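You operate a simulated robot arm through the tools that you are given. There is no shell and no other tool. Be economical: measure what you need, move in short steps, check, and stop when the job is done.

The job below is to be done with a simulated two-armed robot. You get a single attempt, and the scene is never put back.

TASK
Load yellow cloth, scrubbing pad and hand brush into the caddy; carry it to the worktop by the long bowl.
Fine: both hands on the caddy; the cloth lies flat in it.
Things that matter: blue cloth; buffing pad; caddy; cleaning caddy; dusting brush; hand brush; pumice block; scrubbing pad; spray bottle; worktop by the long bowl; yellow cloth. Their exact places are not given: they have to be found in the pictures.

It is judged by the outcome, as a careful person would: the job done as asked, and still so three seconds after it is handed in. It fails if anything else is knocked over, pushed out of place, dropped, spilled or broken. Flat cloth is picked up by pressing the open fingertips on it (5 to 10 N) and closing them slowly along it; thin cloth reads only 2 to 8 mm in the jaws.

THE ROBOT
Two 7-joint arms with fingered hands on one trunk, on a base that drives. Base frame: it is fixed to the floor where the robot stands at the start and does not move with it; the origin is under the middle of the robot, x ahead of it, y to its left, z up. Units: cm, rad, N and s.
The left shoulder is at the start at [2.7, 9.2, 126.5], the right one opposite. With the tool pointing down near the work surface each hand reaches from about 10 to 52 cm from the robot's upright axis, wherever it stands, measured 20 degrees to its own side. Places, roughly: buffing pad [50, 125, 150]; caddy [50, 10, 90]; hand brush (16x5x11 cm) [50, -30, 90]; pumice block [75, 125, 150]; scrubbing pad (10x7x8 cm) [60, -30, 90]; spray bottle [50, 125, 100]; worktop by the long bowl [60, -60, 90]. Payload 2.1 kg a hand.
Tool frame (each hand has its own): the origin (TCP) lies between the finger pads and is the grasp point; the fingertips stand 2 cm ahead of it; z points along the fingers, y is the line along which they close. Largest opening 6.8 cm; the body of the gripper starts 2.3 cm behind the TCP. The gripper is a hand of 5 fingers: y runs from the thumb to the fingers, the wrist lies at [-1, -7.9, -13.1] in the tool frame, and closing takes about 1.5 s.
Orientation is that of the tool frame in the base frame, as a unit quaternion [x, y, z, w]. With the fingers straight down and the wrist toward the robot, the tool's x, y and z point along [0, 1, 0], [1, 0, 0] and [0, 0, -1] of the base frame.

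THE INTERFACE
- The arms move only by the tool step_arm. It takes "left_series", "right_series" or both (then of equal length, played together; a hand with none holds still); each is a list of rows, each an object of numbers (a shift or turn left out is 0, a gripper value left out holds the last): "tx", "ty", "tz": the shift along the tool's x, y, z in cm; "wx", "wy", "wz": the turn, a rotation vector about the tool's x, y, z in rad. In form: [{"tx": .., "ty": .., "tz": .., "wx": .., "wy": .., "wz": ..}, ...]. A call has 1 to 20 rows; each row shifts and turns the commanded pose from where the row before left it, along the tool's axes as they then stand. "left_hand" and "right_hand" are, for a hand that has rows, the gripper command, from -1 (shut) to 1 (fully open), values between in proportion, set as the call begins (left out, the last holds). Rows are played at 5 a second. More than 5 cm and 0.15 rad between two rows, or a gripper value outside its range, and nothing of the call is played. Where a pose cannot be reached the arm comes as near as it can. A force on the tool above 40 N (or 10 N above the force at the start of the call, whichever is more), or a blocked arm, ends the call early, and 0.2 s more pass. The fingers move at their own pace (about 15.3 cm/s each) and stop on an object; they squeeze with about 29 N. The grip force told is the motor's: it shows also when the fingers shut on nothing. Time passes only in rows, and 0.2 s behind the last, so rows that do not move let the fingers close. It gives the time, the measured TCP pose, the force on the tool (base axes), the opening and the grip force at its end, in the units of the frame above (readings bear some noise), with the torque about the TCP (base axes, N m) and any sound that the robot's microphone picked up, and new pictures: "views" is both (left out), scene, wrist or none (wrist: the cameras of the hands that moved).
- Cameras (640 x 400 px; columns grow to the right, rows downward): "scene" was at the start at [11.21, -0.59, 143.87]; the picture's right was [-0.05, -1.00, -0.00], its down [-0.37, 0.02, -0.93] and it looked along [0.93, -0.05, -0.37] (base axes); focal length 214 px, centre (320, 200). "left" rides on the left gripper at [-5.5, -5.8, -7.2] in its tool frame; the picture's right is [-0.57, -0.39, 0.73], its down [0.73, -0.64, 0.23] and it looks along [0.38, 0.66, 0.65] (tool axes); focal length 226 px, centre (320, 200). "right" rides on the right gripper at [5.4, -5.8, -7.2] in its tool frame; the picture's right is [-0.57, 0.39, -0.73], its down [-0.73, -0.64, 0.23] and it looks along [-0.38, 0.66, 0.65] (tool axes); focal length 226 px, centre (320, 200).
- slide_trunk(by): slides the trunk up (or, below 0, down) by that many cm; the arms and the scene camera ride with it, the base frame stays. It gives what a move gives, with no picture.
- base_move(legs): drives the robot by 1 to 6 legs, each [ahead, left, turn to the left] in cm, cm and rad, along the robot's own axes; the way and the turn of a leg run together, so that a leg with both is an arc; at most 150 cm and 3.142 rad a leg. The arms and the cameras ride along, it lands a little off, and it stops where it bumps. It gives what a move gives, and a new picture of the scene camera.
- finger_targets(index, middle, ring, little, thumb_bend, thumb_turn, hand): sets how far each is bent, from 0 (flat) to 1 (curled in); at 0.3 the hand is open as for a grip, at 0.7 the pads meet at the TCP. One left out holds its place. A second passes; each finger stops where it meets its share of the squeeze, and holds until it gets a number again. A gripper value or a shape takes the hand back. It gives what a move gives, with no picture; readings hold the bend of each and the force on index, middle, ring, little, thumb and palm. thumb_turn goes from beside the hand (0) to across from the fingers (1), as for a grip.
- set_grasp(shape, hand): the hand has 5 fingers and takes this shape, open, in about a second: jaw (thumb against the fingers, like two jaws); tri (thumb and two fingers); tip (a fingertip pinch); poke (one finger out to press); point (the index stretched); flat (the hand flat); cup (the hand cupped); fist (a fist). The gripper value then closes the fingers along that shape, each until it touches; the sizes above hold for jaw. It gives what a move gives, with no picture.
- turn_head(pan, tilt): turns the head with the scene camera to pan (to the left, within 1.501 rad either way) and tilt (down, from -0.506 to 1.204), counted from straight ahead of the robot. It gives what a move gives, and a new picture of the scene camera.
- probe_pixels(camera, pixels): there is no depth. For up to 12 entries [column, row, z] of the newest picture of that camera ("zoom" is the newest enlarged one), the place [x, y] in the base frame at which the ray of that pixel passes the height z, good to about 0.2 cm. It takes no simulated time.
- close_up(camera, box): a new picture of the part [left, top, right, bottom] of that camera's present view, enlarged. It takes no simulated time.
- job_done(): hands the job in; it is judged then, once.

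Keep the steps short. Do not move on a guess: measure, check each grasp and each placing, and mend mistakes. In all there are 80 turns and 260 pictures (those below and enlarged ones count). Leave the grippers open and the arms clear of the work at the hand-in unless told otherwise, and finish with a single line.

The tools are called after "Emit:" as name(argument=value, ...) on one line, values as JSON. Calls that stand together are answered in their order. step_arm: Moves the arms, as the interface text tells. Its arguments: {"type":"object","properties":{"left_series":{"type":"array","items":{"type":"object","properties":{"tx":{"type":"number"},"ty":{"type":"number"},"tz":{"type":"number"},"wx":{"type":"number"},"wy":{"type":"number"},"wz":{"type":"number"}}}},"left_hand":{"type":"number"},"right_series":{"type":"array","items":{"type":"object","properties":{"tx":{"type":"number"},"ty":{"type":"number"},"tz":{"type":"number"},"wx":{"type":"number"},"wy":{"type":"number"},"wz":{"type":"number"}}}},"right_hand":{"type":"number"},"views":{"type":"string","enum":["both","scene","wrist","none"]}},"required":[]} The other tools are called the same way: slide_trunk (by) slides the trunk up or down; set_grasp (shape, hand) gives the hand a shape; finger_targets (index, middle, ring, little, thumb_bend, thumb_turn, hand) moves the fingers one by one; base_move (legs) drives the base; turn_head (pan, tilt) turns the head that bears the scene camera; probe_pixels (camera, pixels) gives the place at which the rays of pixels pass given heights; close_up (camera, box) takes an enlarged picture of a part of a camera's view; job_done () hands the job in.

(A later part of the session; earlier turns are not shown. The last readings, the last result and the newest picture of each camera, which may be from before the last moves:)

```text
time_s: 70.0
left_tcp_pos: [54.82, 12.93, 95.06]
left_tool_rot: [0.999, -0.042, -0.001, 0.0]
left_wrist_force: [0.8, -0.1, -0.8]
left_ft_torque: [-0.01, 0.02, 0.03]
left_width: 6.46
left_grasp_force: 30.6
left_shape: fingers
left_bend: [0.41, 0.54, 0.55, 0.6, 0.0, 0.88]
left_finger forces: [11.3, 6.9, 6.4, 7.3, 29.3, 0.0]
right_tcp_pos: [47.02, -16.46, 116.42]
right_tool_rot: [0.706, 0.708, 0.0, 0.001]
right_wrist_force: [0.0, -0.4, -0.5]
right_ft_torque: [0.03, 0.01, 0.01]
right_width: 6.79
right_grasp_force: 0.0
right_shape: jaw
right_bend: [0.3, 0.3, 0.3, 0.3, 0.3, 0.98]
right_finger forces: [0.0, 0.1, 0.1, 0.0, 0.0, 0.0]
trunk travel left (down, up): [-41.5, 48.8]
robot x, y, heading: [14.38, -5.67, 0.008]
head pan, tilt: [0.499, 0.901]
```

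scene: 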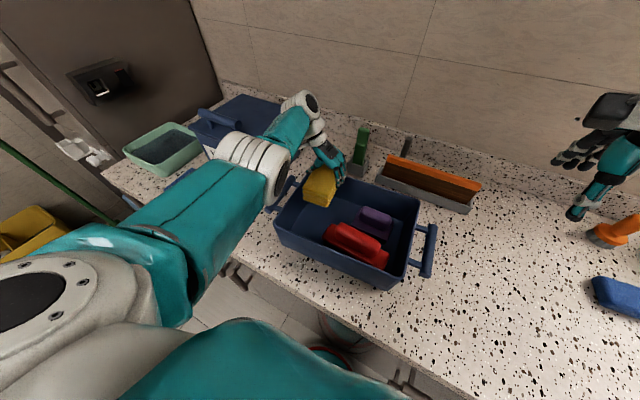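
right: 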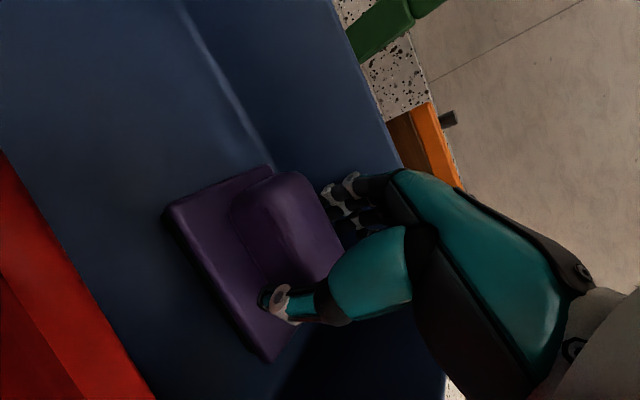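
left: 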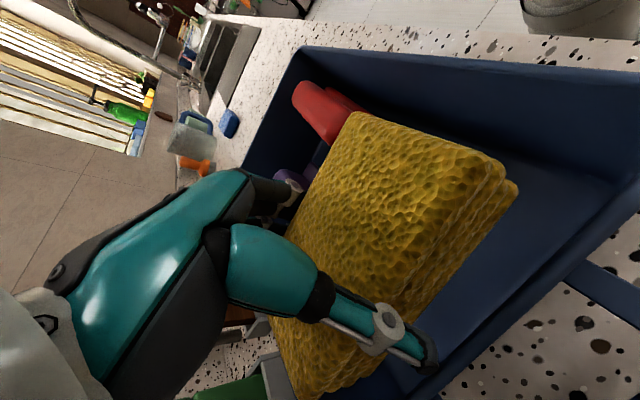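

Down 0.4 more and open gently.

Emit:
slide_trunk(by=-0.4)

Emit:
finger_targets(hand="left", index=0.22, middle=0.22, ring=0.22, little=0.22, thumb_bend=0.2, thumb_turn=1)

Emit:
close_up(camera="left", box=[0, 0, 640, 400])

```text
time_s: 70.6
left_tcp_pos: [54.82, 12.89, 94.66]
left_tool_rot: [0.999, -0.042, -0.001, 0.0]
left_wrist_force: [-0.3, -0.3, -1.8]
left_ft_torque: [-0.02, 0.01, 0.01]
left_width: 6.46
left_grasp_force: 31.0
left_shape: fingers
left_bend: [0.41, 0.54, 0.55, 0.6, 0.0, 0.88]
left_finger forces: [11.2, 7.0, 6.4, 7.4, 29.4, 0.1]
right_tcp_pos: [46.93, -16.48, 115.92]
right_tool_rot: [0.705, 0.709, 0.0, 0.0]
right_wrist_force: [0.1, -0.2, 0.2]
right_ft_torque: [0.01, 0.03, -0.02]
right_width: 6.8
right_grasp_force: 0.0
right_shape: jaw
right_bend: [0.3, 0.3, 0.3, 0.3, 0.3, 0.98]
right_finger forces: [0.0, 0.1, 0.1, 0.1, 0.0, 0.0]
trunk travel left (down, up): [-41.1, 49.2]
robot x, y, heading: [14.64, -5.91, 0.001]
head pan, tilt: [0.499, 0.901]
```

```text
time_s: 71.6
left_tcp_pos: [54.83, 12.85, 94.71]
left_tool_rot: [0.999, -0.042, -0.001, 0.0]
left_wrist_force: [0.2, 1.8, 1.4]
left_ft_torque: [0.02, -0.02, 0.01]
left_width: 7.7
left_grasp_force: 0.5
left_shape: fingers
left_bend: [0.22, 0.22, 0.22, 0.22, 0.18, 0.97]
left_finger forces: [0.0, 0.0, 0.0, 0.0, 0.9, 0.0]
right_tcp_pos: [47.04, -16.48, 115.93]
right_tool_rot: [0.705, 0.709, -0.001, 0.001]
right_wrist_force: [0.3, -1.0, -0.7]
right_ft_torque: [-0.01, -0.01, 0.03]
right_width: 6.8
right_grasp_force: 0.1
right_shape: jaw
right_bend: [0.3, 0.3, 0.3, 0.3, 0.3, 0.98]
right_finger forces: [0.0, 0.0, 0.0, 0.0, 0.0, 0.1]
trunk travel left (down, up): [-41.1, 49.2]
robot x, y, heading: [14.43, -5.83, 0.004]
head pan, tilt: [0.499, 0.901]
```

```text
1.00 times, centred on (320, 200) of left
```

zoom: 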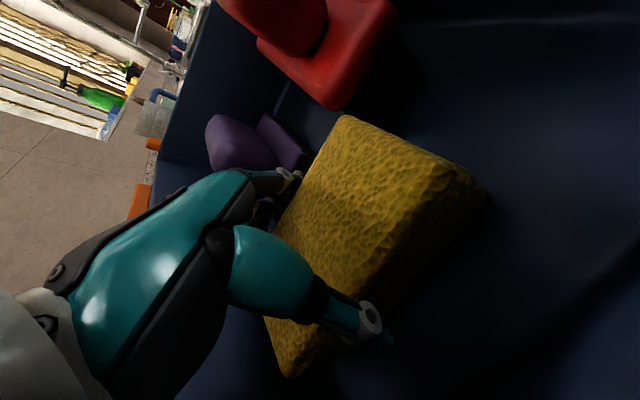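

Released (thumb touching lightly). Raise with the trunk.

Emit:
slide_trunk(by=15)

Emit:
close_up(camera="scene", box=[200, 120, 480, 320])

Emit:
close_up(camera="left", box=[0, 0, 640, 400])

```text
time_s: 73.3
left_tcp_pos: [54.76, 12.94, 109.77]
left_tool_rot: [0.999, -0.042, 0.0, 0.0]
left_wrist_force: [0.3, 0.6, 0.1]
left_ft_torque: [0.03, -0.04, -0.02]
left_width: 7.6
left_grasp_force: 0.1
left_shape: fingers
left_bend: [0.22, 0.22, 0.22, 0.22, 0.2, 0.97]
left_finger forces: [0.0, 0.0, 0.0, 0.0, 0.0, 0.1]
right_tcp_pos: [47.08, -16.49, 130.91]
right_tool_rot: [0.705, 0.709, 0.0, 0.001]
right_wrist_force: [0.2, 1.2, -0.8]
right_ft_torque: [0.03, -0.06, 0.01]
right_width: 6.8
right_grasp_force: 0.0
right_shape: jaw
right_bend: [0.3, 0.3, 0.3, 0.3, 0.3, 0.98]
right_finger forces: [0.0, 0.0, 0.0, 0.1, 0.0, 0.1]
trunk travel left (down, up): [-56.1, 34.2]
robot x, y, heading: [14.6, -5.64, -0.0]
head pan, tilt: [0.499, 0.901]
```

```text
2.00 times, centred on (340, 220) of scene
```

zoom: 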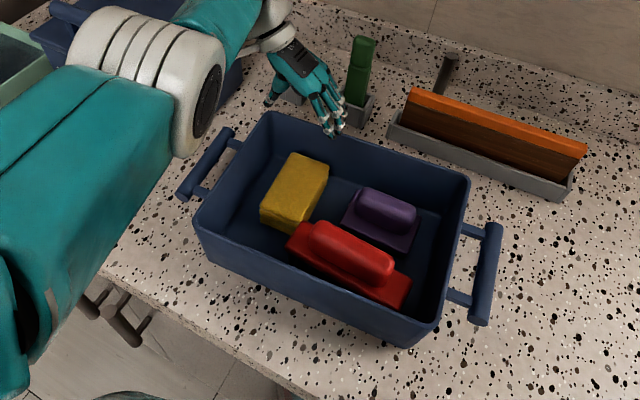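

```text
1.00 times, centred on (320, 200) of left
```

zoom: 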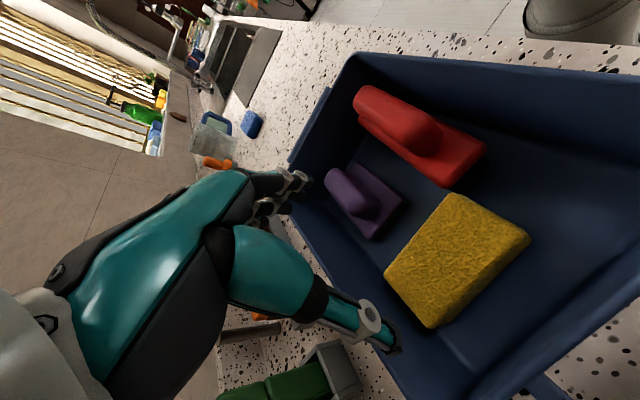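

Cloth lies flat, all three are in. Now centre the robot on the caddy (drive left ~11.4) with the left hand landing above the left handle.

Emit:
base_move(legs=[[-1.5, 11.4, 0]])

Emit:
turn_head(pan=0.2, tilt=0.85)

Emit:
close_up(camera="scene", box=[140, 120, 400, 300])

Emit:
close_up(camera="left", box=[0, 0, 640, 400])

```text
time_s: 74.5
left_tcp_pos: [53.17, 24.36, 109.56]
left_tool_rot: [0.999, -0.043, -0.001, 0.0]
left_wrist_force: [0.2, -0.1, -0.4]
left_ft_torque: [0.04, -0.01, 0.03]
left_width: 7.57
left_grasp_force: 0.1
left_shape: fingers
left_bend: [0.22, 0.22, 0.22, 0.22, 0.2, 0.97]
left_finger forces: [0.0, 0.0, 0.0, 0.0, 0.1, 0.0]
right_tcp_pos: [45.46, -4.89, 131.0]
right_tool_rot: [0.705, 0.709, -0.001, 0.001]
right_wrist_force: [-0.2, 0.5, 0.6]
right_ft_torque: [-0.02, 0.01, -0.03]
right_width: 6.79
right_grasp_force: 0.0
right_shape: jaw
right_bend: [0.3, 0.3, 0.3, 0.3, 0.3, 0.98]
right_finger forces: [0.0, 0.0, 0.1, 0.1, 0.0, 0.1]
trunk travel left (down, up): [-56.1, 34.2]
robot x, y, heading: [12.62, 5.92, 0.004]
head pan, tilt: [0.499, 0.901]
```

scene: 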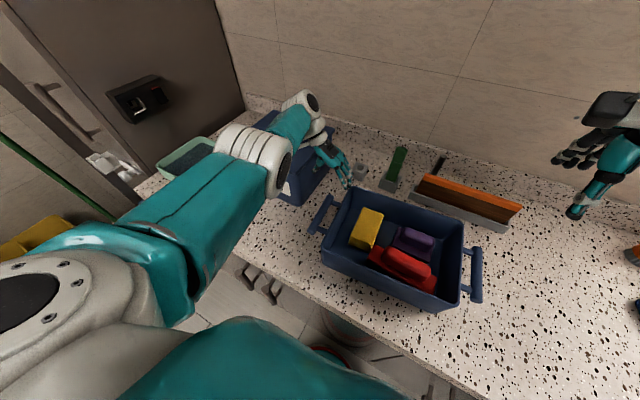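

```text
time_s: 75.3
left_tcp_pos: [53.21, 24.34, 109.71]
left_tool_rot: [0.999, -0.043, -0.001, 0.0]
left_wrist_force: [0.9, -0.3, 0.0]
left_ft_torque: [-0.01, -0.01, 0.0]
left_width: 7.59
left_grasp_force: 0.1
left_shape: fingers
left_bend: [0.22, 0.22, 0.22, 0.22, 0.2, 0.97]
left_finger forces: [0.1, 0.1, 0.0, 0.0, 0.0, 0.1]
right_tcp_pos: [45.46, -5.03, 131.03]
right_tool_rot: [0.705, 0.709, 0.0, 0.001]
right_wrist_force: [-0.1, -0.3, 0.6]
right_ft_torque: [0.01, -0.01, -0.02]
right_width: 6.77
right_grasp_force: 0.1
right_shape: jaw
right_bend: [0.3, 0.3, 0.3, 0.3, 0.3, 0.98]
right_finger forces: [0.1, 0.1, 0.1, 0.0, 0.1, 0.1]
trunk travel left (down, up): [-56.1, 34.2]
robot x, y, heading: [13.1, 6.14, 0.0]
head pan, tilt: [0.201, 0.85]
```

scene: 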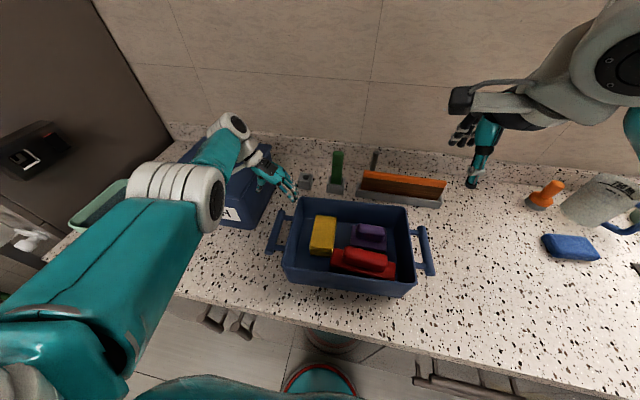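

```text
2.22 times, centred on (270, 210) of scene
```

zoom: 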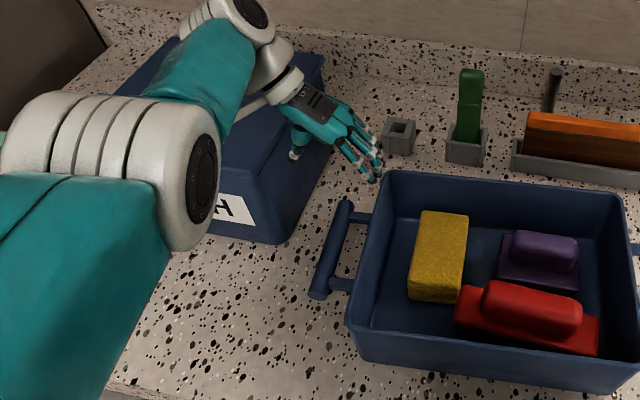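

```text
1.00 times, centred on (320, 200) of left
```

zoom: 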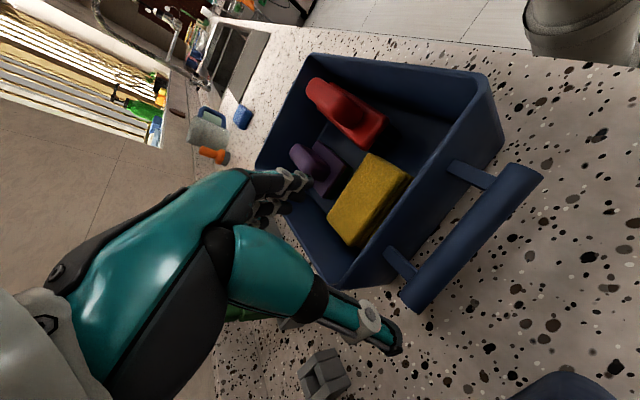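

The WASH box is right beside the left handle, so a wrist on the outside would hit it. I'll grip with the thumb inside (wrist toward the caddy). First measure handles and box height.

Emit:
probe_pixels(camera="zoom", pixels=[[525, 172, 98], [415, 300, 98], [525, 172, 96], [415, 300, 96], [462, 182, 98], [398, 258, 98], [490, 90, 100], [345, 285, 100]])

Emit:
probe_pixels(camera="scene", pixels=[[281, 212, 98], [270, 252, 98], [281, 212, 96], [270, 252, 96], [273, 166, 110], [273, 166, 106], [253, 226, 90], [421, 228, 98], [431, 274, 98], [421, 228, 96], [431, 274, 96]])

```text
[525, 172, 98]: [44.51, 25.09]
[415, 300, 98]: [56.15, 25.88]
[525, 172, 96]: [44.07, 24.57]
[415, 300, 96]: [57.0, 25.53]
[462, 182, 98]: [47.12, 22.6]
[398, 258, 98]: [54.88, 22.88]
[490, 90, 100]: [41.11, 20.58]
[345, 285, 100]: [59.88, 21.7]
```

```text
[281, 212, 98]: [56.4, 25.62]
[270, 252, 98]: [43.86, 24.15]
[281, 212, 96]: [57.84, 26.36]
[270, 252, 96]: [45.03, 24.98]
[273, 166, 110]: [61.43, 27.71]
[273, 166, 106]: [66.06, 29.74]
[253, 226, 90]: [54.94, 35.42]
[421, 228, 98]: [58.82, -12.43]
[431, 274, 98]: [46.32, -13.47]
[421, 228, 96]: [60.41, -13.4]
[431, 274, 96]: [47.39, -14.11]
```

Left hand: raise and turn round through the default (−3.29 rad in two calls); right hand turns +1.5 at the same time above the caddy.

Emit:
step_arm(left_series=[{"tz": -4}, {"tz": -4}, {"tx": -3, "ty": 2}, {"wz": -0.14}, {"wz": -0.14}, {"wz": -0.14}, {"wz": -0.14}, {"wz": -0.14}, {"wz": -0.14}, {"wz": -0.14}, {"wz": -0.14}, {"wz": -0.14}, {"wz": -0.14}, {"wz": -0.14}, {"wz": -0.14}], left_hand=1, right_series=[{"tx": -4}, {"tx": -4}, {}, {"wz": 0.126}, {"wz": 0.126}, {"wz": 0.126}, {"wz": 0.126}, {"wz": 0.126}, {"wz": 0.126}, {"wz": 0.126}, {"wz": 0.126}, {"wz": 0.126}, {"wz": 0.126}, {"wz": 0.126}, {"wz": 0.122}], views="scene")

Emit:
step_arm(left_series=[{"wz": -0.14}, {"wz": -0.14}, {"wz": -0.14}, {"wz": -0.14}, {"wz": -0.14}, {"wz": -0.14}, {"wz": -0.14}, {"wz": -0.14}, {"wz": -0.14}, {"wz": -0.14}, {"wz": -0.14}, {"wz": -0.07}, {}], views="scene")

```text
time_s: 78.5
left_tcp_pos: [50.16, 22.6, 117.84]
left_tool_rot: [0.698, 0.716, 0.0, 0.001]
left_wrist_force: [-0.5, -1.1, 0.4]
left_ft_torque: [-0.04, 0.01, 0.0]
left_width: 6.8
left_grasp_force: 0.1
left_shape: jaw
left_bend: [0.3, 0.3, 0.3, 0.3, 0.3, 0.98]
left_finger forces: [0.0, 0.0, 0.1, 0.1, 0.1, 0.2]
right_tcp_pos: [45.46, -13.04, 130.85]
right_tool_rot: [0.999, 0.032, 0.0, 0.0]
right_wrist_force: [-0.5, -0.1, 0.2]
right_ft_torque: [0.02, 0.01, -0.02]
right_width: 6.78
right_grasp_force: 0.1
right_shape: jaw
right_bend: [0.3, 0.3, 0.3, 0.3, 0.3, 0.98]
right_finger forces: [0.0, 0.0, 0.0, 0.0, 0.0, 0.1]
trunk travel left (down, up): [-56.1, 34.2]
robot x, y, heading: [13.07, 5.79, 0.004]
head pan, tilt: [0.201, 0.85]
```

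scene: 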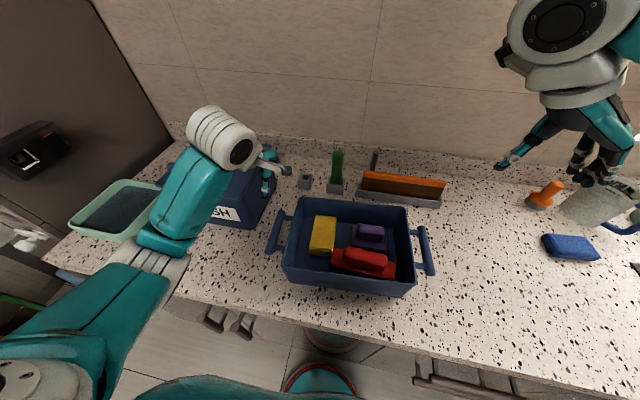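

```text
time_s: 81.3
left_tcp_pos: [50.07, 22.54, 117.73]
left_tool_rot: [-0.032, 0.999, 0.0, -0.001]
left_wrist_force: [0.1, -0.2, -0.5]
left_ft_torque: [0.0, -0.01, 0.03]
left_width: 6.78
left_grasp_force: 0.1
left_shape: jaw
left_bend: [0.3, 0.3, 0.3, 0.3, 0.3, 0.98]
left_finger forces: [0.0, 0.1, 0.0, 0.1, 0.0, 0.0]
right_tcp_pos: [45.46, -13.06, 130.92]
right_tool_rot: [0.999, 0.034, 0.0, 0.001]
right_wrist_force: [0.6, 0.1, -0.5]
right_ft_torque: [0.01, 0.05, 0.02]
right_width: 6.79
right_grasp_force: 0.1
right_shape: jaw
right_bend: [0.3, 0.3, 0.3, 0.3, 0.3, 0.98]
right_finger forces: [0.1, 0.0, 0.1, 0.0, 0.1, 0.1]
trunk travel left (down, up): [-56.1, 34.2]
robot x, y, heading: [13.09, 5.51, 0.007]
head pan, tilt: [0.201, 0.85]
```

scene: 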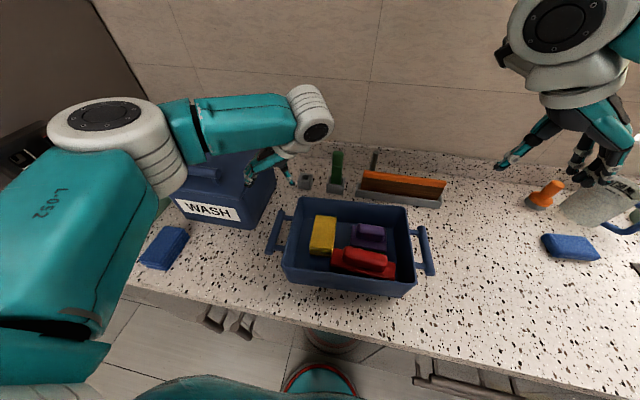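

Emit:
close_up(camera="scene", box=[40, 70, 360, 290])

Emit:
close_up(camera="left", box=[0, 0, 640, 400])

Emit:
close_up(camera="right", box=[0, 0, 640, 400])

```text
1.82 times, centred on (200, 180) of scene
```

zoom: 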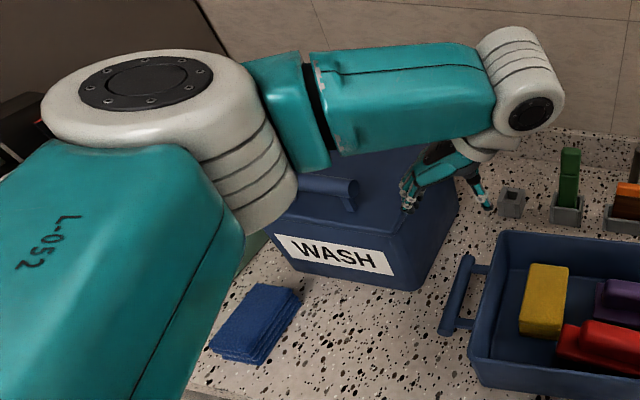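

```text
1.00 times, centred on (320, 200) of left
```

zoom: 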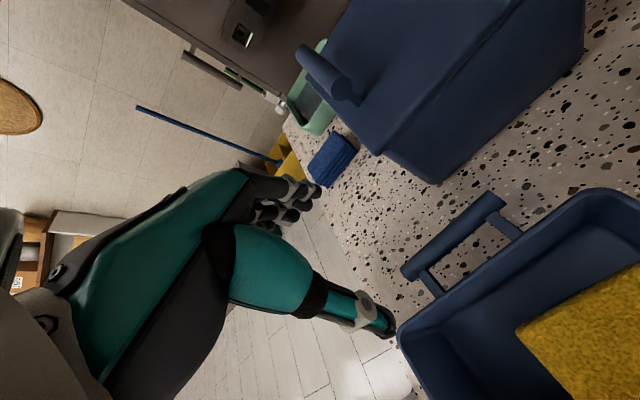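

```text
1.00 times, centred on (320, 200) of right
```

zoom: 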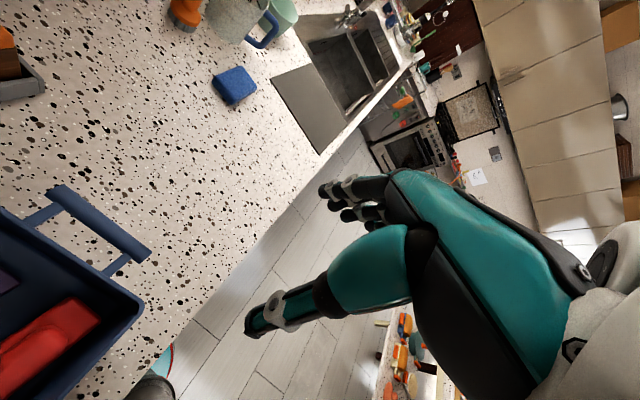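

Emit:
probe_pixels(camera="scene", pixels=[[247, 204, 100], [247, 204, 104], [247, 204, 108], [254, 229, 90]])

Emit:
probe_pixels(camera="zoom", pixels=[[58, 190, 98], [145, 250, 98], [58, 190, 96], [145, 250, 96], [40, 215, 98], [110, 268, 98]])

Emit:
close_up(camera="left", box=[260, 0, 640, 240])

```text
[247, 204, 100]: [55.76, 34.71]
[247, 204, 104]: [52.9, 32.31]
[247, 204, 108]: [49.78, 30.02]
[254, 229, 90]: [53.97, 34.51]
```

```text
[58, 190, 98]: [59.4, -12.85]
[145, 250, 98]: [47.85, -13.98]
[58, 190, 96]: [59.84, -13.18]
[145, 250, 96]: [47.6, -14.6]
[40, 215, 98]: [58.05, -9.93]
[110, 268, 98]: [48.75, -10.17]
```

```text
1.67 times, centred on (450, 120) of left
```

zoom: 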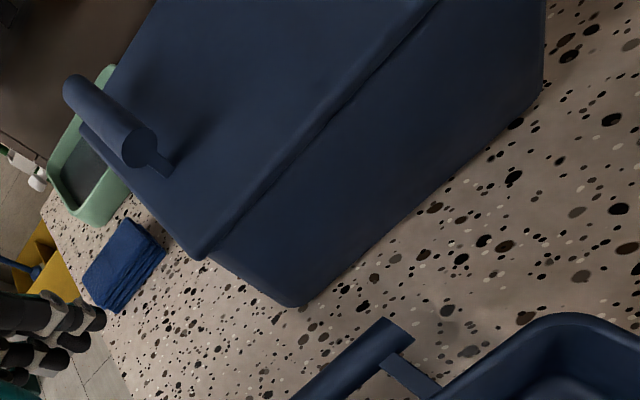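

Emit:
probe_pixels(camera="zoom", pixels=[[290, 306, 90], [200, 258, 100], [200, 258, 102], [200, 258, 104], [200, 258, 107], [150, 155, 108], [150, 155, 112]])

```text
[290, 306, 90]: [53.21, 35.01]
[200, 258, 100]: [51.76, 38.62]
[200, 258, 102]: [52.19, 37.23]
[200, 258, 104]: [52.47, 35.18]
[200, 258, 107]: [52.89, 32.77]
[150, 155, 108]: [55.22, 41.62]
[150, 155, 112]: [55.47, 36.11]
```

Emit:
probe_pixels(camera="scene", pixels=[[117, 122, 125], [117, 122, 130], [117, 122, 135], [250, 120, 125], [250, 120, 128], [250, 120, 131], [305, 115, 131], [170, 180, 115], [170, 180, 120]])

```text
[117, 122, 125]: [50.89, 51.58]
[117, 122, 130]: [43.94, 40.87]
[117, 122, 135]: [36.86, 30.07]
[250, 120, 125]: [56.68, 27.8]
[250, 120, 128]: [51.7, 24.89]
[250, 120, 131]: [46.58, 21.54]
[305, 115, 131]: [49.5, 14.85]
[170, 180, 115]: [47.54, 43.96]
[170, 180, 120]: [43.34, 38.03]
```

Forearm runs at x 42–50, in front of the box (x≥53): clear. Set both hands: fingers 0.3, thumb 0.45 (inner side narrow), and lower the trunk 5.7.

Emit:
finger_targets(hand="left", index=0.3, middle=0.3, ring=0.3, little=0.3, thumb_bend=0.45, thumb_turn=1)

Emit:
finger_targets(hand="right", index=0.3, middle=0.3, ring=0.3, little=0.3, thumb_bend=0.45, thumb_turn=1)

Emit:
slide_trunk(by=-5.7)

Emit:
step_arm(left_series=[{"ty": 1.3}, {"ty": 1.2}, {"tz": 1}, {"tz": 1}, {"tz": 1}, {"tz": 1}, {}], right_series=[{"tx": 3.6}, {"tx": 3.6}, {"tz": 4}, {"tz": 4}, {"tz": 4}, {"tz": 4}, {}], views="both")

```text
time_s: 82.3
left_tcp_pos: [50.12, 22.49, 117.57]
left_tool_rot: [-0.031, 1.0, 0.0, 0.0]
left_wrist_force: [0.0, -0.1, 0.7]
left_ft_torque: [0.01, 0.02, -0.01]
left_width: 5.03
left_grasp_force: 0.1
left_shape: fingers
left_bend: [0.3, 0.3, 0.3, 0.3, 0.45, 0.99]
left_finger forces: [0.0, 0.0, 0.0, 0.1, 0.0, 0.0]
right_tcp_pos: [45.41, -13.15, 130.96]
right_tool_rot: [0.999, 0.034, 0.0, 0.0]
right_wrist_force: [-1.4, -0.5, 0.6]
right_ft_torque: [0.01, -0.01, -0.03]
right_width: 6.81
right_grasp_force: 0.0
right_shape: jaw
right_bend: [0.3, 0.3, 0.3, 0.3, 0.3, 0.98]
right_finger forces: [0.0, 0.0, 0.0, 0.1, 0.0, 0.1]
trunk travel left (down, up): [-56.1, 34.2]
robot x, y, heading: [13.11, 5.44, -0.003]
head pan, tilt: [0.201, 0.85]
```

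```text
time_s: 83.3
left_tcp_pos: [50.18, 22.52, 117.67]
left_tool_rot: [-0.032, 0.999, 0.0, -0.001]
left_wrist_force: [0.1, -0.2, -0.6]
left_ft_torque: [0.0, -0.01, -0.01]
left_width: 5.03
left_grasp_force: 0.1
left_shape: fingers
left_bend: [0.3, 0.3, 0.3, 0.3, 0.45, 0.99]
left_finger forces: [0.1, 0.0, 0.0, 0.1, 0.0, 0.1]
right_tcp_pos: [45.48, -13.0, 130.99]
right_tool_rot: [0.999, 0.035, -0.001, 0.001]
right_wrist_force: [-0.5, -0.1, 0.2]
right_ft_torque: [-0.02, 0.0, 0.01]
right_width: 5.04
right_grasp_force: 0.1
right_shape: fingers
right_bend: [0.3, 0.3, 0.3, 0.3, 0.45, 0.99]
right_finger forces: [0.0, 0.0, 0.0, 0.0, 0.1, 0.0]
trunk travel left (down, up): [-56.1, 34.2]
robot x, y, heading: [12.93, 5.77, 0.002]
head pan, tilt: [0.201, 0.85]
```

```text
time_s: 84.3
left_tcp_pos: [50.27, 22.6, 112.07]
left_tool_rot: [-0.032, 1.0, -0.001, 0.0]
left_wrist_force: [0.3, 0.1, 0.1]
left_ft_torque: [-0.02, 0.04, -0.02]
left_width: 4.99
left_grasp_force: 0.1
left_shape: fingers
left_bend: [0.3, 0.3, 0.3, 0.3, 0.45, 0.99]
left_finger forces: [0.0, 0.0, 0.0, 0.0, 0.0, 0.0]
right_tcp_pos: [45.54, -13.1, 125.22]
right_tool_rot: [0.999, 0.034, 0.0, 0.0]
right_wrist_force: [-0.5, -0.3, -0.1]
right_ft_torque: [0.0, 0.0, 0.02]
right_width: 5.02
right_grasp_force: 0.1
right_shape: fingers
right_bend: [0.3, 0.3, 0.3, 0.3, 0.45, 0.99]
right_finger forces: [0.1, 0.0, 0.0, 0.1, 0.1, 0.0]
trunk travel left (down, up): [-50.4, 39.9]
robot x, y, heading: [13.16, 5.71, 0.005]
head pan, tilt: [0.201, 0.85]
```

```text
time_s: 85.9
left_tcp_pos: [50.03, 25.06, 107.99]
left_tool_rot: [-0.031, 1.0, -0.001, -0.001]
left_wrist_force: [1.0, -0.2, 0.8]
left_ft_torque: [0.0, 0.01, -0.03]
left_width: 5.01
left_grasp_force: 0.1
left_shape: fingers
left_bend: [0.3, 0.3, 0.3, 0.3, 0.45, 0.99]
left_finger forces: [0.1, 0.0, 0.1, 0.0, 0.0, 0.0]
right_tcp_pos: [52.56, -12.45, 109.21]
right_tool_rot: [0.999, 0.033, 0.0, 0.0]
right_wrist_force: [0.2, 0.4, -0.2]
right_ft_torque: [0.0, 0.02, -0.01]
right_width: 5.02
right_grasp_force: 0.0
right_shape: fingers
right_bend: [0.3, 0.3, 0.3, 0.3, 0.45, 0.99]
right_finger forces: [0.0, 0.0, 0.1, 0.0, 0.0, 0.0]
trunk travel left (down, up): [-50.4, 39.9]
robot x, y, heading: [13.01, 5.85, 0.004]
head pan, tilt: [0.201, 0.85]
```

scene: 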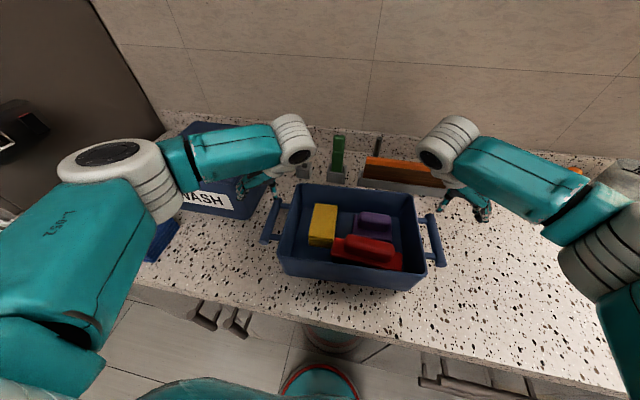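
right: 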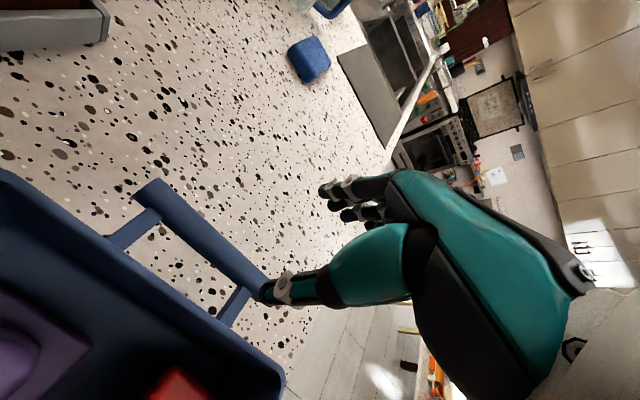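
left: 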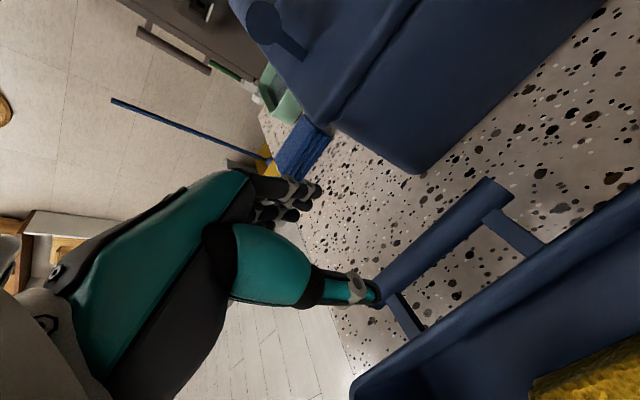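

Emit:
probe_pixels(camera="right", pixels=[[148, 190, 98], [265, 288, 98], [135, 225, 98], [238, 300, 98], [60, 200, 100], [275, 375, 100]])

Emit:
probe_pixels(camera="left", pixels=[[500, 190, 98], [378, 290, 98], [510, 230, 98], [405, 310, 98], [355, 385, 100], [635, 190, 100]])

Emit:
close_up(camera="scene", box=[220, 160, 480, 300])

```text
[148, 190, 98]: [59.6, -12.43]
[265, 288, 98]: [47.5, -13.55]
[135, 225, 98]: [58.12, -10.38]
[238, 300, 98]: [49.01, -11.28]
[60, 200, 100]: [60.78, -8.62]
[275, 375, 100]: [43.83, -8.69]
```

```text
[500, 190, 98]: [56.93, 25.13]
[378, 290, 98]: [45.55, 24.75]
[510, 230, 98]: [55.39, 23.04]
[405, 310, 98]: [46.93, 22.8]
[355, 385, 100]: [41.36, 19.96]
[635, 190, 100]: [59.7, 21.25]
```

```text
2.46 times, centred on (350, 230) of scene
```

zoom: 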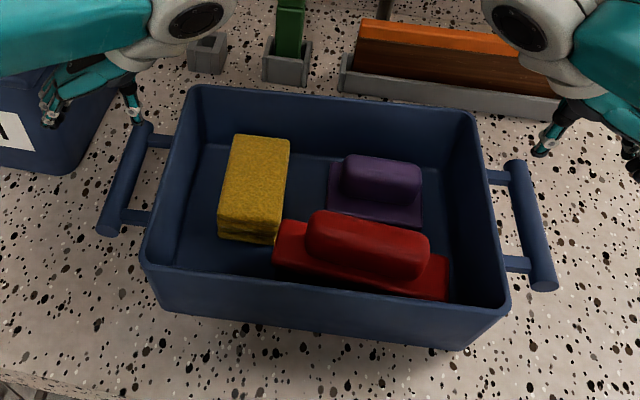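

Bar centres: right (53.3,−13.0), left (51.2,25.1). Align and lower both to z≈100.

Emit:
step_arm(left_series=[{"tx": -1.17}, {"tz": 3}, {"tz": 3}, {"tz": 1.8}, {}], right_series=[{"tx": 0.7, "ty": 0.8}, {"tz": 3.5}, {"tz": 3.5}, {"tz": 2}, {}], views="both")

Emit:
close_up(camera="scene", box=[220, 160, 480, 300])

```text
time_s: 87.1
left_tcp_pos: [51.0, 25.17, 100.03]
left_tool_rot: [-0.031, 1.0, 0.001, -0.001]
left_wrist_force: [0.6, 0.2, 0.5]
left_ft_torque: [-0.01, 0.0, 0.0]
left_width: 5.05
left_grasp_force: 0.0
left_shape: fingers
left_bend: [0.3, 0.3, 0.3, 0.3, 0.45, 0.99]
left_finger forces: [0.0, 0.0, 0.0, 0.0, 0.0, 0.1]
right_tcp_pos: [53.33, -13.4, 100.16]
right_tool_rot: [0.999, 0.035, 0.001, -0.001]
right_wrist_force: [0.2, 1.6, 0.0]
right_ft_torque: [0.0, -0.03, 0.01]
right_width: 5.02
right_grasp_force: 0.1
right_shape: fingers
right_bend: [0.3, 0.3, 0.3, 0.3, 0.45, 0.99]
right_finger forces: [0.1, 0.0, 0.0, 0.1, 0.0, 0.0]
trunk travel left (down, up): [-50.4, 39.9]
robot x, y, heading: [12.88, 5.73, 0.003]
head pan, tilt: [0.201, 0.85]
```

scene: 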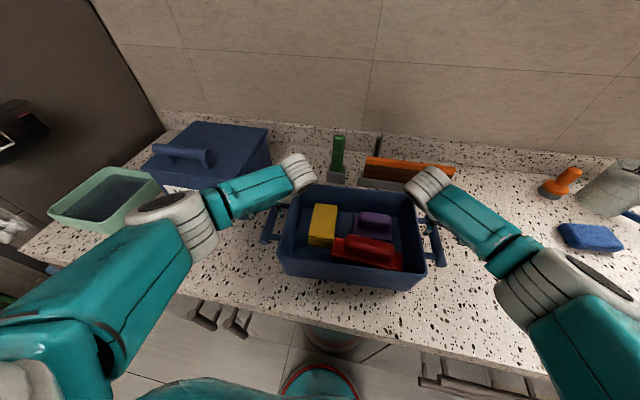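
right: 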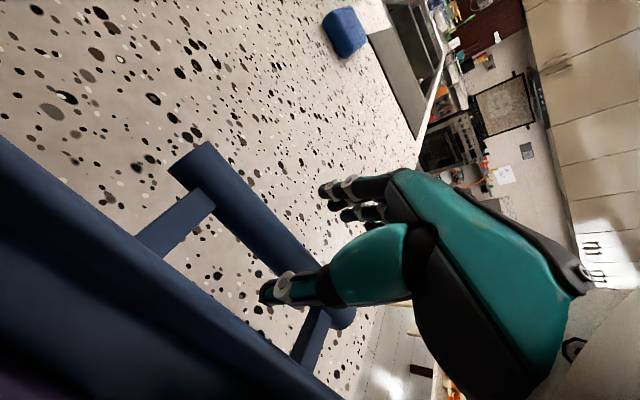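
left: 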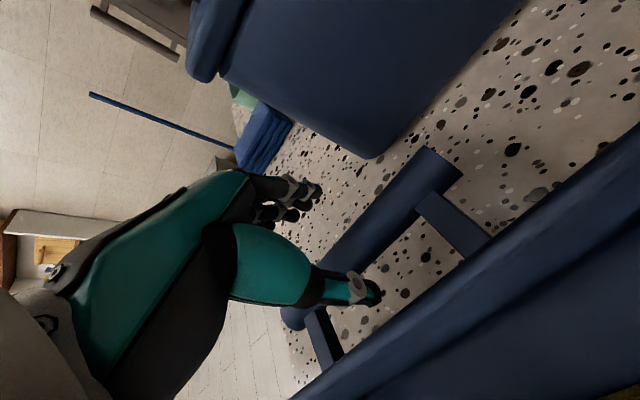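

```text
2.46 times, centred on (350, 230) of scene
```

zoom: 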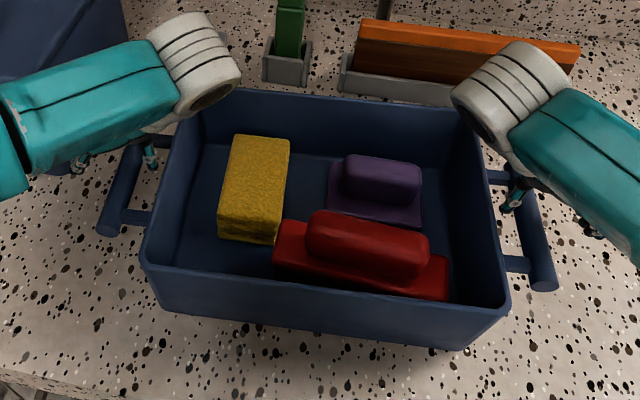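

Thumbs are between bar and wall, clear of the posts. Lower 1.4 more and check force.

Emit:
step_arm(left_series=[{"tz": 0.5}, {"tz": 0.5}, {"tz": 0.4}, {}], right_series=[{"tz": 0.5}, {"tz": 0.5}, {"tz": 0.5}, {}], views="wrist")

```text
time_s: 88.1
left_tcp_pos: [51.13, 25.18, 98.72]
left_tool_rot: [-0.032, 0.999, 0.0, -0.001]
left_wrist_force: [-0.8, -0.5, 0.3]
left_ft_torque: [-0.01, 0.0, 0.0]
left_width: 5.02
left_grasp_force: 0.0
left_shape: fingers
left_bend: [0.3, 0.3, 0.3, 0.3, 0.45, 0.99]
left_finger forces: [0.0, 0.1, 0.0, 0.0, 0.1, 0.0]
right_tcp_pos: [53.27, -13.43, 98.66]
right_tool_rot: [0.999, 0.034, 0.001, 0.0]
right_wrist_force: [-0.4, 0.2, -0.2]
right_ft_torque: [-0.03, 0.01, 0.01]
right_width: 5.02
right_grasp_force: 0.2
right_shape: fingers
right_bend: [0.3, 0.3, 0.3, 0.3, 0.45, 0.99]
right_finger forces: [0.0, 0.1, 0.0, 0.1, 0.0, 0.0]
trunk travel left (down, up): [-50.4, 39.9]
robot x, y, heading: [13.36, 5.28, 0.001]
head pan, tilt: [0.201, 0.85]
```

right: 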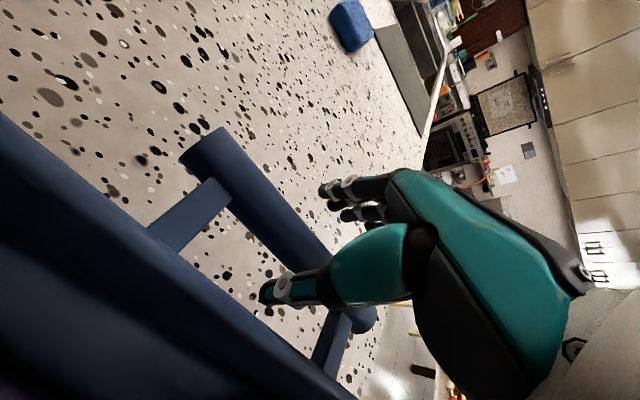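
left: 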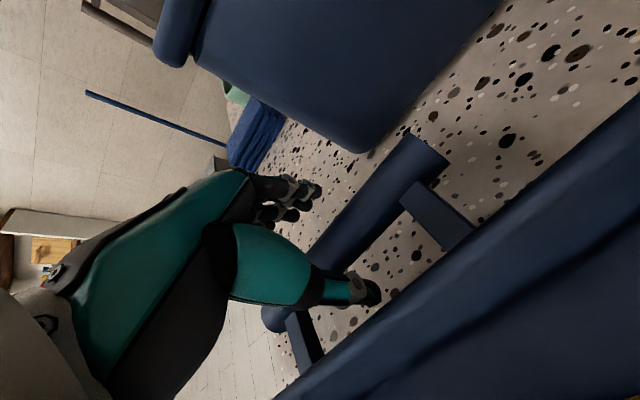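

No contact. Lower 0.8 more and close both hands together.

Emit:
step_arm(left_series=[{"tz": 0.4}, {"tz": 0.4}, {}], right_series=[{"tz": 0.4}, {"tz": 0.4}, {}], views="none")

Emit:
step_arm(left_series=[{}, {}, {}, {}, {}, {}, {}, {}, {}], right_series=[{}, {}, {}, {}, {}, {}, {}, {}, {}], left_hand=-1, right_hand=-1, views="both")

```text
time_s: 88.9
left_tcp_pos: [51.13, 25.21, 98.04]
left_tool_rot: [-0.031, 1.0, 0.001, -0.001]
left_wrist_force: [1.0, 0.3, 0.2]
left_ft_torque: [-0.02, 0.05, 0.01]
left_width: 5.05
left_grasp_force: 0.0
left_shape: fingers
left_bend: [0.3, 0.3, 0.3, 0.3, 0.45, 0.99]
left_finger forces: [0.0, 0.1, 0.0, 0.0, 0.1, 0.0]
right_tcp_pos: [53.39, -13.43, 98.01]
right_tool_rot: [0.999, 0.033, 0.0, 0.0]
right_wrist_force: [-0.2, -0.2, -0.2]
right_ft_torque: [-0.02, 0.01, 0.05]
right_width: 4.99
right_grasp_force: 0.0
right_shape: fingers
right_bend: [0.3, 0.3, 0.3, 0.3, 0.45, 0.99]
right_finger forces: [0.0, 0.1, 0.1, 0.0, 0.0, 0.0]
trunk travel left (down, up): [-50.4, 39.9]
robot x, y, heading: [13.21, 5.51, 0.004]
head pan, tilt: [0.201, 0.85]
```

```text
time_s: 90.9
left_tcp_pos: [51.26, 25.16, 98.03]
left_tool_rot: [-0.031, 1.0, -0.001, 0.0]
left_wrist_force: [0.9, 1.4, -3.2]
left_ft_torque: [0.04, 0.05, -0.11]
left_width: 1.39
left_grasp_force: 28.5
left_shape: jaw
left_bend: [0.74, 0.57, 0.53, 0.53, 0.75, 1.0]
left_finger forces: [12.1, 6.7, 3.1, 2.7, 24.0, 0.0]
right_tcp_pos: [53.37, -13.32, 97.92]
right_tool_rot: [0.999, 0.034, -0.002, 0.0]
right_wrist_force: [0.1, -0.8, -5.8]
right_ft_torque: [-0.06, 0.05, 0.12]
right_width: 1.38
right_grasp_force: 28.9
right_shape: jaw
right_bend: [0.73, 0.6, 0.56, 0.55, 0.76, 1.0]
right_finger forces: [12.2, 6.1, 3.0, 2.8, 24.5, 0.0]
trunk travel left (down, up): [-50.4, 39.9]
robot x, y, heading: [12.79, 5.6, 0.004]
head pan, tilt: [0.201, 0.85]
```

scene: 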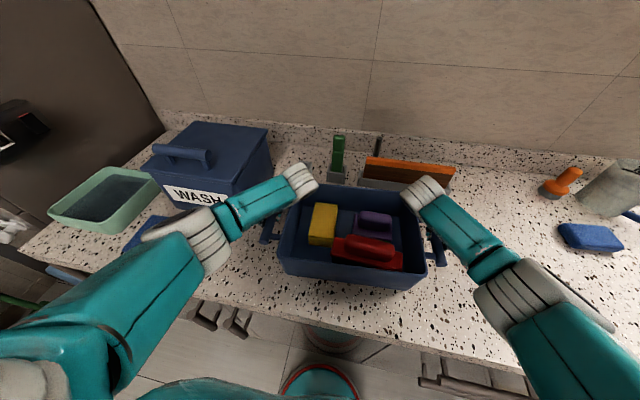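
right: 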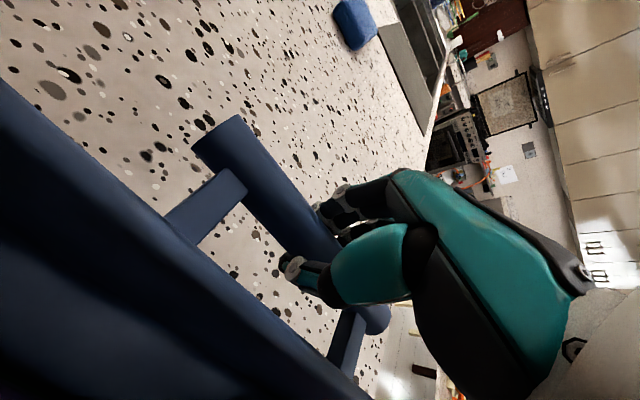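
left: 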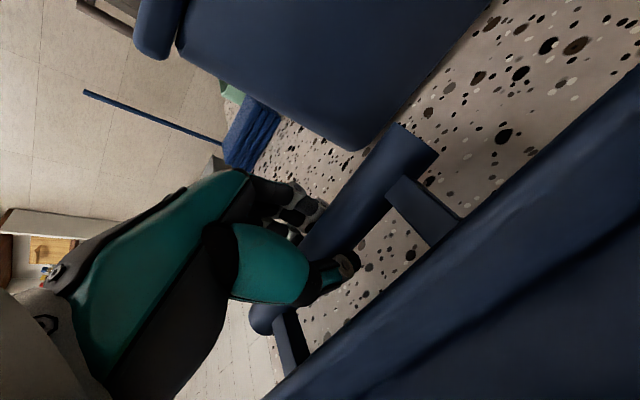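

Both hands hold their bar (1.4 cm, 29 N). Lift with the trunk, 2 cm first.

Emit:
slide_trunk(by=2)

Emit:
close_up(camera="scene", box=[200, 140, 480, 310])

```text
time_s: 91.6
left_tcp_pos: [51.13, 25.13, 99.89]
left_tool_rot: [-0.032, 0.999, -0.001, -0.002]
left_wrist_force: [-0.2, -2.1, -4.7]
left_ft_torque: [0.01, 0.03, -0.14]
left_width: 1.45
left_grasp_force: 29.0
left_shape: jaw
left_bend: [0.74, 0.58, 0.53, 0.54, 0.76, 1.0]
left_finger forces: [10.5, 6.4, 3.3, 1.7, 24.5, 0.0]
right_tcp_pos: [53.45, -13.49, 99.99]
right_tool_rot: [0.999, 0.034, -0.001, 0.0]
right_wrist_force: [0.1, 0.7, -4.2]
right_ft_torque: [-0.03, 0.01, 0.12]
right_width: 1.42
right_grasp_force: 29.3
right_shape: jaw
right_bend: [0.73, 0.61, 0.56, 0.55, 0.77, 1.0]
right_finger forces: [11.0, 5.8, 3.2, 1.8, 24.8, 0.0]
trunk travel left (down, up): [-52.4, 37.9]
robot x, y, heading: [13.34, 5.38, 0.009]
head pan, tilt: [0.201, 0.85]
```

```text
2.29 times, centred on (340, 225) of scene
```

zoom: 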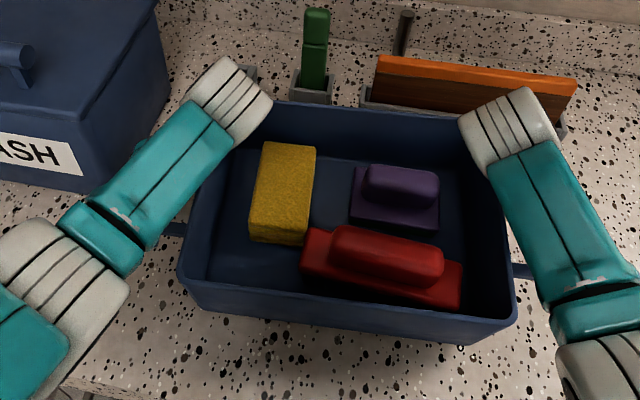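

Weight ~9 N shared, level, contents in place. Lift 8 cm more and look down-right for the way.

Emit:
slide_trunk(by=8)

Emit:
turn_head(pan=-0.75, tilt=0.85)

```text
time_s: 92.8
left_tcp_pos: [51.28, 25.14, 107.83]
left_tool_rot: [-0.032, 1.0, 0.0, 0.0]
left_wrist_force: [1.2, -1.1, -5.0]
left_ft_torque: [0.03, -0.02, -0.1]
left_width: 1.48
left_grasp_force: 28.7
left_shape: jaw
left_bend: [0.74, 0.58, 0.54, 0.55, 0.76, 1.0]
left_finger forces: [10.5, 6.2, 3.6, 1.9, 23.8, 0.1]
right_tcp_pos: [53.47, -13.45, 107.84]
right_tool_rot: [0.999, 0.034, 0.0, 0.0]
right_wrist_force: [0.3, -0.1, -3.9]
right_ft_torque: [-0.02, -0.01, 0.13]
right_width: 1.46
right_grasp_force: 28.9
right_shape: jaw
right_bend: [0.73, 0.61, 0.57, 0.56, 0.77, 1.0]
right_finger forces: [10.8, 5.6, 3.4, 2.0, 23.7, 0.1]
trunk travel left (down, up): [-60.4, 29.9]
robot x, y, heading: [13.02, 5.64, 0.003]
head pan, tilt: [0.201, 0.85]
```

```text
time_s: 94.0
left_tcp_pos: [51.17, 25.16, 108.0]
left_tool_rot: [-0.031, 1.0, 0.0, -0.001]
left_wrist_force: [-0.2, -1.2, -3.6]
left_ft_torque: [0.03, 0.0, -0.16]
left_width: 1.47
left_grasp_force: 29.0
left_shape: jaw
left_bend: [0.74, 0.58, 0.54, 0.55, 0.76, 1.0]
left_finger forces: [10.4, 6.3, 3.4, 1.9, 23.9, 0.1]
right_tcp_pos: [53.39, -13.4, 107.88]
right_tool_rot: [0.999, 0.033, -0.002, 0.001]
right_wrist_force: [-0.1, 1.0, -4.7]
right_ft_torque: [-0.03, -0.02, 0.15]
right_width: 1.46
right_grasp_force: 28.9
right_shape: jaw
right_bend: [0.73, 0.61, 0.57, 0.56, 0.77, 1.0]
right_finger forces: [10.8, 5.4, 3.4, 2.1, 23.8, 0.0]
trunk travel left (down, up): [-60.4, 29.9]
robot x, y, heading: [13.3, 5.74, 0.005]
head pan, tilt: [-0.75, 0.85]
```

scene: 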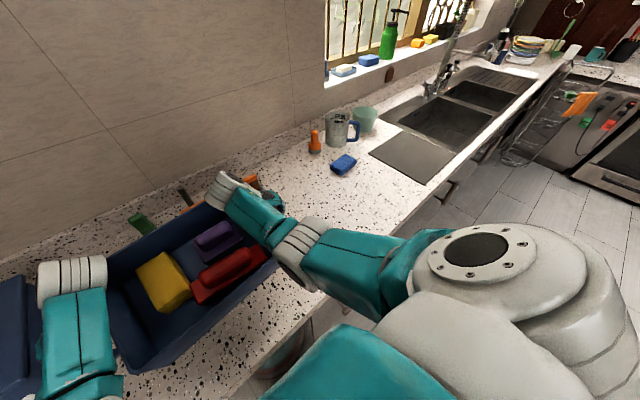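

Floor is clear. Measure sponge, sink ledge and mug from here.

Emit:
probe_pixels(camera="scene", pixels=[[331, 168, 90], [343, 175, 90], [357, 164, 90], [369, 153, 90], [422, 184, 90], [316, 153, 90], [330, 145, 90], [348, 147, 90], [395, 226, 90], [430, 190, 90]])

Emit:
close_up(camera="scene", box=[260, 90, 480, 240])

```text
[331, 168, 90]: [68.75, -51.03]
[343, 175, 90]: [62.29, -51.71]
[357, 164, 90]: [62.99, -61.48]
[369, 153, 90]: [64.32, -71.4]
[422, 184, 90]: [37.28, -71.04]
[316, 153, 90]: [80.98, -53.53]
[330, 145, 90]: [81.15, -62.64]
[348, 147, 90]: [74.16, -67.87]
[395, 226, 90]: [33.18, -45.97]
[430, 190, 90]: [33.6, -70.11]
```

```text
2.67 times, centred on (370, 165) of scene
```

zoom: 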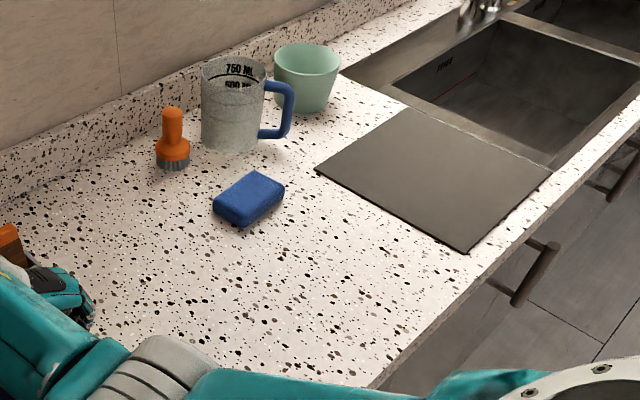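

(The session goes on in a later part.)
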